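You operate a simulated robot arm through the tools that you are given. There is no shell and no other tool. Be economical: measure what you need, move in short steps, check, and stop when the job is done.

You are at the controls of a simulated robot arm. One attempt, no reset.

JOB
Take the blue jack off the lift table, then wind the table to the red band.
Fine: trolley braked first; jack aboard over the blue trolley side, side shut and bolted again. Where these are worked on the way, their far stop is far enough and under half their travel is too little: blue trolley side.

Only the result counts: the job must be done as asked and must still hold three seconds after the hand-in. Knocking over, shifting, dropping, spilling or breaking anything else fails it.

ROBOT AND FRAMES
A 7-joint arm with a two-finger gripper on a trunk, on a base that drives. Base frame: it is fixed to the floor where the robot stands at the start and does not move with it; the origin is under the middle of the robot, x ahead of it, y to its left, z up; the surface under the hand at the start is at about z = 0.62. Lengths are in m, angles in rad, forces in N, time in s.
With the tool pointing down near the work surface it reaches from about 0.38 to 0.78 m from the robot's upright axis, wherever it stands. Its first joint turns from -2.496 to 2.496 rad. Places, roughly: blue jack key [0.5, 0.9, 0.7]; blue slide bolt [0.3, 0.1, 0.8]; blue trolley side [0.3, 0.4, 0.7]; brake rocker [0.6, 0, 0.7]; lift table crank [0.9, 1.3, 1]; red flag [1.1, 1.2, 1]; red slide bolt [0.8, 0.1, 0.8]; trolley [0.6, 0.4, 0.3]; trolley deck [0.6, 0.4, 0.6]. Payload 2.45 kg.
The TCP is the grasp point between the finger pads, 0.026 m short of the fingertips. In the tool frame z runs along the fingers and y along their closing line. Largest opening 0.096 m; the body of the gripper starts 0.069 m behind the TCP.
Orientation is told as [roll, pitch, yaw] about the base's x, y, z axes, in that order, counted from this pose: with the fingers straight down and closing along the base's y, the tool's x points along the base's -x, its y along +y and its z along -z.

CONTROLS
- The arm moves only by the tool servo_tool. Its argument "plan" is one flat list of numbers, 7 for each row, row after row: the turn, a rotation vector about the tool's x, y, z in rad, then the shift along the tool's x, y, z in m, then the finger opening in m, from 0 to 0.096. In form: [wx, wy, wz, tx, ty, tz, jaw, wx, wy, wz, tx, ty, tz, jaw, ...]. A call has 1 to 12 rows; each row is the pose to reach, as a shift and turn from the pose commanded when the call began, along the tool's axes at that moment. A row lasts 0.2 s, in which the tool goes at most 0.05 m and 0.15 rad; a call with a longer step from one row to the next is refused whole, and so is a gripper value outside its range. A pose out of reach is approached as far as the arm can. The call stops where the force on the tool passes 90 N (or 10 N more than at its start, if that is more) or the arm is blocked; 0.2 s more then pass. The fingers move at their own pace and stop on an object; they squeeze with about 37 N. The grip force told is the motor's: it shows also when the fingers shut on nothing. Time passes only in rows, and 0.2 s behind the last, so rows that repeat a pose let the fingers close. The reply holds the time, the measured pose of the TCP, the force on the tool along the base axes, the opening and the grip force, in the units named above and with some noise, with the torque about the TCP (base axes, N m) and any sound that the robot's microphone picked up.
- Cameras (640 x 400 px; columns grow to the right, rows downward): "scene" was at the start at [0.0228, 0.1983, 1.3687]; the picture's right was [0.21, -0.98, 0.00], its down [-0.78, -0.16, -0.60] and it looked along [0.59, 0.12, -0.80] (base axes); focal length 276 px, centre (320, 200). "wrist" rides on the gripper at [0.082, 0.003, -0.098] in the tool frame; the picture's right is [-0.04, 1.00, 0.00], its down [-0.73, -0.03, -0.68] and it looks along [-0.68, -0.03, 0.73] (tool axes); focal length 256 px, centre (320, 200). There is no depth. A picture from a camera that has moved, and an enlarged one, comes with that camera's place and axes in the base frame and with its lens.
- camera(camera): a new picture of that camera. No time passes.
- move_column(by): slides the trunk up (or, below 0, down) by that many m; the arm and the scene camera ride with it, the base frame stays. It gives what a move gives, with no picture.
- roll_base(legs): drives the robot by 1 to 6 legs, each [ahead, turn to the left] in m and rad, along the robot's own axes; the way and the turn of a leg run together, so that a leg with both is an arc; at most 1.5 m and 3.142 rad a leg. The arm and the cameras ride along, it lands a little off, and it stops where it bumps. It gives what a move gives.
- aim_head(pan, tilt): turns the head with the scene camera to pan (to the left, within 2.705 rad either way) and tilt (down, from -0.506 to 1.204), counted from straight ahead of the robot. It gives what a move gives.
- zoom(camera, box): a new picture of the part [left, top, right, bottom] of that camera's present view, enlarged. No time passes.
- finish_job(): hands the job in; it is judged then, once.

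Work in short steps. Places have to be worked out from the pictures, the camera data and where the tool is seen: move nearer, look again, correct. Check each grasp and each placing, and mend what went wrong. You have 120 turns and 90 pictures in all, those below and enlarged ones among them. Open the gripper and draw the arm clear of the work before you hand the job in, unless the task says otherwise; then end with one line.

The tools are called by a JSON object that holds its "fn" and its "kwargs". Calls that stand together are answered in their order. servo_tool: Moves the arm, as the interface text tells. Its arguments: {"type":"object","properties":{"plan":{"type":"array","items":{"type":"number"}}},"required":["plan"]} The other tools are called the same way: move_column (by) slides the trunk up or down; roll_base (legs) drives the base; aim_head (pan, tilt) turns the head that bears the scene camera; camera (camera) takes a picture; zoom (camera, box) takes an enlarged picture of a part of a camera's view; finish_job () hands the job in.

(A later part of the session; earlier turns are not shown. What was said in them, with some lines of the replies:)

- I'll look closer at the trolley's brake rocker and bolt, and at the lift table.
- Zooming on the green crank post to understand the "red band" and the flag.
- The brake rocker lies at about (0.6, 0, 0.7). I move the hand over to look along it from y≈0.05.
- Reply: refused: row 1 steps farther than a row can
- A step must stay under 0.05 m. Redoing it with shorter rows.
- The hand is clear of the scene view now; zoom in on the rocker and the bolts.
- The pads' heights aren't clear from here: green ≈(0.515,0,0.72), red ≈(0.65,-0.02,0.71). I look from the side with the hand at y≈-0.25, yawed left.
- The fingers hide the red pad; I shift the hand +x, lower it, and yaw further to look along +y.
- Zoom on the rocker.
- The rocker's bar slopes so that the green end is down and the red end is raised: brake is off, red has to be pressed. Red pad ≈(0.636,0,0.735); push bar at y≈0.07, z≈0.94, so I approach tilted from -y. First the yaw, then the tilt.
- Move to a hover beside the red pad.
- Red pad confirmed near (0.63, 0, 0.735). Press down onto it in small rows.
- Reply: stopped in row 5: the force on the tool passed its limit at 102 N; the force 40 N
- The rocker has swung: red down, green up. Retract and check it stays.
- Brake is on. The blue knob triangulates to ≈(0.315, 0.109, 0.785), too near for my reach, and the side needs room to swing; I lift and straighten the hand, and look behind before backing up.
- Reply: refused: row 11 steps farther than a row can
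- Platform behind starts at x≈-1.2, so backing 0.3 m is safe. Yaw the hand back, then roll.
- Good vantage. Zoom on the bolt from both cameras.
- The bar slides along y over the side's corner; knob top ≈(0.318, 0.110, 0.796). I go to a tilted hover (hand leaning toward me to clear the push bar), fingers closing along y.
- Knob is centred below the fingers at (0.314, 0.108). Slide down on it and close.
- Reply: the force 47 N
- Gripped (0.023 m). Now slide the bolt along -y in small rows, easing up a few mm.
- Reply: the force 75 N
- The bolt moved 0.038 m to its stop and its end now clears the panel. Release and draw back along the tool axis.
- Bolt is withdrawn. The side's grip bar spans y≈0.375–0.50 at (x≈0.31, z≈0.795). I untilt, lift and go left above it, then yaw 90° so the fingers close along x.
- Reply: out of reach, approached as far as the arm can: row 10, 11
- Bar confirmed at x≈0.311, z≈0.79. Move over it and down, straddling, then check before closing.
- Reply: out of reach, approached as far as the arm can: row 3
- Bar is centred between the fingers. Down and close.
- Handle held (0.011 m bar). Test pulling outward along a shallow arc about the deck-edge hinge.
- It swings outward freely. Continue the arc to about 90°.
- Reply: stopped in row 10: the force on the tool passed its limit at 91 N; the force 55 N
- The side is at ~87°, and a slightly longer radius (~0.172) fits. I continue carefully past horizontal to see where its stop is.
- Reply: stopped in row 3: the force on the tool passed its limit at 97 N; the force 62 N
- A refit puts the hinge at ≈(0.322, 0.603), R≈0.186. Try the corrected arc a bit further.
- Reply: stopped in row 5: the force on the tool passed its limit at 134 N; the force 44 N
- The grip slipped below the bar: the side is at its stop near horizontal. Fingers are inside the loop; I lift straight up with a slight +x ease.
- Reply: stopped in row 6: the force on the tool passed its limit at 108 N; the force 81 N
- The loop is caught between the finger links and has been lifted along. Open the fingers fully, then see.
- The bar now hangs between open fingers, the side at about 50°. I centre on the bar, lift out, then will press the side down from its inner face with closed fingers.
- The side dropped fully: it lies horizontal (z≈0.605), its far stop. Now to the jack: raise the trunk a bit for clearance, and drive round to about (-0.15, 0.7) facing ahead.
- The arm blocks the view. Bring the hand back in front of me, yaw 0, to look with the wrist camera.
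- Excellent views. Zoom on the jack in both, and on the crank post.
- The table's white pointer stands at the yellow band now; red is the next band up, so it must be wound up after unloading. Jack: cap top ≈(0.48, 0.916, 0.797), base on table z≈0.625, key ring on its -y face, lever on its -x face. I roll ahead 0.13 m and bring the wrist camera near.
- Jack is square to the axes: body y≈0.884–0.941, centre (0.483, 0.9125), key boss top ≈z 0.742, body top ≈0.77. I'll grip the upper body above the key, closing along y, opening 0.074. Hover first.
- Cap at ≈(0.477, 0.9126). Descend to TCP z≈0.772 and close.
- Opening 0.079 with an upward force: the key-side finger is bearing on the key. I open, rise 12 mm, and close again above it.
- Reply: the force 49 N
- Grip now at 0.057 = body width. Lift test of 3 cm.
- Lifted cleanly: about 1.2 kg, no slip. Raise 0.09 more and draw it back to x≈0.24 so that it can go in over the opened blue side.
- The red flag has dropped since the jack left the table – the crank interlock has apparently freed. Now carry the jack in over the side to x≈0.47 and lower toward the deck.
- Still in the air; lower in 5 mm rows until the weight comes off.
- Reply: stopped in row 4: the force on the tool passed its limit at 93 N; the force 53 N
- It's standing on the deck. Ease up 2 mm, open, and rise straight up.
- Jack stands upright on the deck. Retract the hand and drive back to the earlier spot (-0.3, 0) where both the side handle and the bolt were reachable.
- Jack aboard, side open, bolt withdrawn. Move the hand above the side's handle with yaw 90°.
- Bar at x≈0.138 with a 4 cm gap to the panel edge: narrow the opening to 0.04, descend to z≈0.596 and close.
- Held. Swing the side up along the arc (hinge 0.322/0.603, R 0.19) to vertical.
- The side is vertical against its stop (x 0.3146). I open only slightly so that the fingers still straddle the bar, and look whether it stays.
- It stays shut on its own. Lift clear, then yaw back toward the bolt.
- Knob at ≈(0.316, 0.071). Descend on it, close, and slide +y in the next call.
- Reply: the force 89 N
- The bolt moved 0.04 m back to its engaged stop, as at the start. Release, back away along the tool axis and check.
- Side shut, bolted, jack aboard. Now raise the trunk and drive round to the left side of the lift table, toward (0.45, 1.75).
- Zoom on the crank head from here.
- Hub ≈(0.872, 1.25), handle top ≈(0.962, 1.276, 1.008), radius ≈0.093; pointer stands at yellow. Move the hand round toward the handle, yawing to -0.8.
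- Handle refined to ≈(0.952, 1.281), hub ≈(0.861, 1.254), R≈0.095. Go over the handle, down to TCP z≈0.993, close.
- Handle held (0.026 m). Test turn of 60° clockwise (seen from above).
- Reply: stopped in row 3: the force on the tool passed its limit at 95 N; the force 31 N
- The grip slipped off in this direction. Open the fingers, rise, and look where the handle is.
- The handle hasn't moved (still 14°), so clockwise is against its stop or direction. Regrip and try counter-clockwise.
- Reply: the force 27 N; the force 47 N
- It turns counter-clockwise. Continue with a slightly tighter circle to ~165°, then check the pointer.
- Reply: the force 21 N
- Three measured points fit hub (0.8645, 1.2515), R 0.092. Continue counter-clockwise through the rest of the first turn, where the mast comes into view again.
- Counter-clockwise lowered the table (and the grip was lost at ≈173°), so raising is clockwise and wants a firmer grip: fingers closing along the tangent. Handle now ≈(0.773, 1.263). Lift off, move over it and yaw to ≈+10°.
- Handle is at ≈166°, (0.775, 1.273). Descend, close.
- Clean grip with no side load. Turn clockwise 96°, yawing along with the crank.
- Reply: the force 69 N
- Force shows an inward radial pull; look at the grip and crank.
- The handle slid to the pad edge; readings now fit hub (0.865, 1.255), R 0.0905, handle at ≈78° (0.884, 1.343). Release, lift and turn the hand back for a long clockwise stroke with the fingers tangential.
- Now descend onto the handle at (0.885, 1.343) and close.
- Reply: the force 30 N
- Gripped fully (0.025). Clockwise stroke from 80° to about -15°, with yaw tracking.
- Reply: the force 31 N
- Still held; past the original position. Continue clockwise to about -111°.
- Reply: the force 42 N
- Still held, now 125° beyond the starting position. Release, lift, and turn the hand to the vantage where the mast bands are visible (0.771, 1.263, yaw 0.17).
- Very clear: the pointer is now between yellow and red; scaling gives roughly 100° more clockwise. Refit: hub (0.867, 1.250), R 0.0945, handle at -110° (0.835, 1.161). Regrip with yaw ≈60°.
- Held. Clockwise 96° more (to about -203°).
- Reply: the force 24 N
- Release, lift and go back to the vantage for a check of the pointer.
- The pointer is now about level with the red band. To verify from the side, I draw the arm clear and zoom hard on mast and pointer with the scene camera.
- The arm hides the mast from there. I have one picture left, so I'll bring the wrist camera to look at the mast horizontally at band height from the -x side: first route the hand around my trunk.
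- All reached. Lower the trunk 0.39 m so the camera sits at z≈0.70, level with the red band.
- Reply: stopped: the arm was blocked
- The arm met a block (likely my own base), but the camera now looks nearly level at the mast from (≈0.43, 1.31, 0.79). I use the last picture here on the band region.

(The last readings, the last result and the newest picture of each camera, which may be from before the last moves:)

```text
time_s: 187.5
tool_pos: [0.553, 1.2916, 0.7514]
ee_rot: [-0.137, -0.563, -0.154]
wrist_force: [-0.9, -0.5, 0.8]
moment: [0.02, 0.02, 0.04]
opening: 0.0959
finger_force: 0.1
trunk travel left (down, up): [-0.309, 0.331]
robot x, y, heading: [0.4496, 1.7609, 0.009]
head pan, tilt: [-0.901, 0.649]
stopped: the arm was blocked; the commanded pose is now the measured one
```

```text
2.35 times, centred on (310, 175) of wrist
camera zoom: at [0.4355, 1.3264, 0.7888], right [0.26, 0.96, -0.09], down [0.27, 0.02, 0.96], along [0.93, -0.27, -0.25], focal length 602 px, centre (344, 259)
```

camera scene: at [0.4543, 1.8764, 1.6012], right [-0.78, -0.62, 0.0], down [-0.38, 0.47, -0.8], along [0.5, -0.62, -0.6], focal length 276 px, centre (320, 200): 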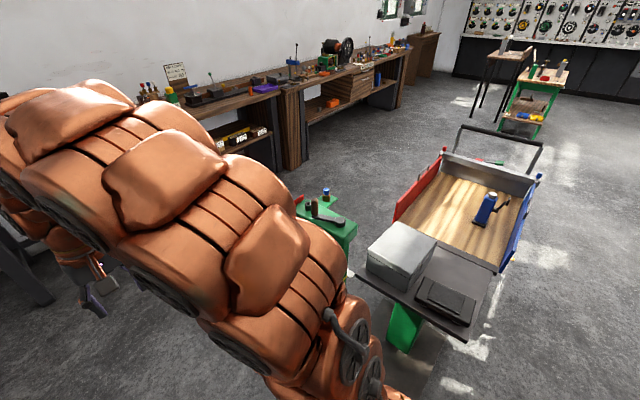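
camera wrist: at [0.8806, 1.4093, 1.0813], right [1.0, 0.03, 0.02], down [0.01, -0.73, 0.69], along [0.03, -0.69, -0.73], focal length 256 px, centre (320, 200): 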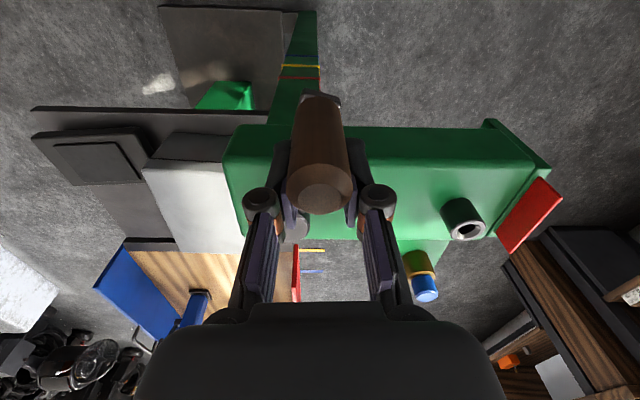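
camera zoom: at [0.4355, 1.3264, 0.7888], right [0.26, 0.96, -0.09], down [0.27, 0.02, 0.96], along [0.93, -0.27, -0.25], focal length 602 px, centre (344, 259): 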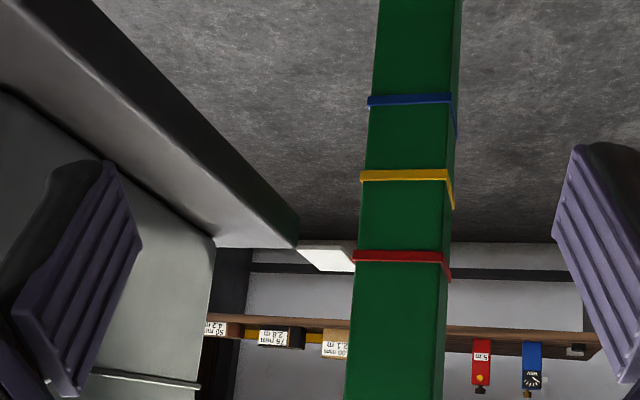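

The level view shows the pointer tab centred exactly on the red band (plate rows 241–271, red at 256, its centre plane at the mast face as it was at yellow). The table is at red. Draw the arm clear: raise the trunk and move the hand away.

{"fn": "move_column", "kwargs": {"by": 0.32}}

{"fn": "servo_tool", "kwargs": {"plan": [0, 0, 0, 0, 0.03, 0, 0.096, 0, 0, 0, 0, 0.06, 0, 0.096, 0, 0, 0, 0, 0.09, 0, 0.096]}}

```text
time_s: 190.7
tool_pos: [0.5526, 1.2918, 1.0707]
ee_rot: [-0.127, -0.567, -0.158]
wrist_force: [-0.9, 0.6, 0.4]
moment: [0.0, 0.01, -0.01]
opening: 0.0959
finger_force: 0.0
trunk travel left (down, up): [-0.629, 0.011]
robot x, y, heading: [0.4467, 1.7599, 0.005]
head pan, tilt: [-0.901, 0.649]
```

```text
time_s: 191.4
tool_pos: [0.5735, 1.3789, 1.0633]
ee_rot: [-0.128, -0.569, -0.158]
wrist_force: [-0.8, -0.2, 0.2]
moment: [0.0, -0.01, 0.0]
opening: 0.0963
finger_force: 0.1
trunk travel left (down, up): [-0.629, 0.011]
robot x, y, heading: [0.4506, 1.7615, 0.011]
head pan, tilt: [-0.901, 0.649]
```

The arm is clear and the gripper is open. Everything is in its asked state, so I hand in.

{"fn": "finish_job", "kwargs": {}}

```text
The job is handed in.
```

I handed the job in: the trolley is braked, the jack stands on its deck, the blue side is shut and bolted, and the table pointer looks level with the red band. I checked the pointer by camera only.
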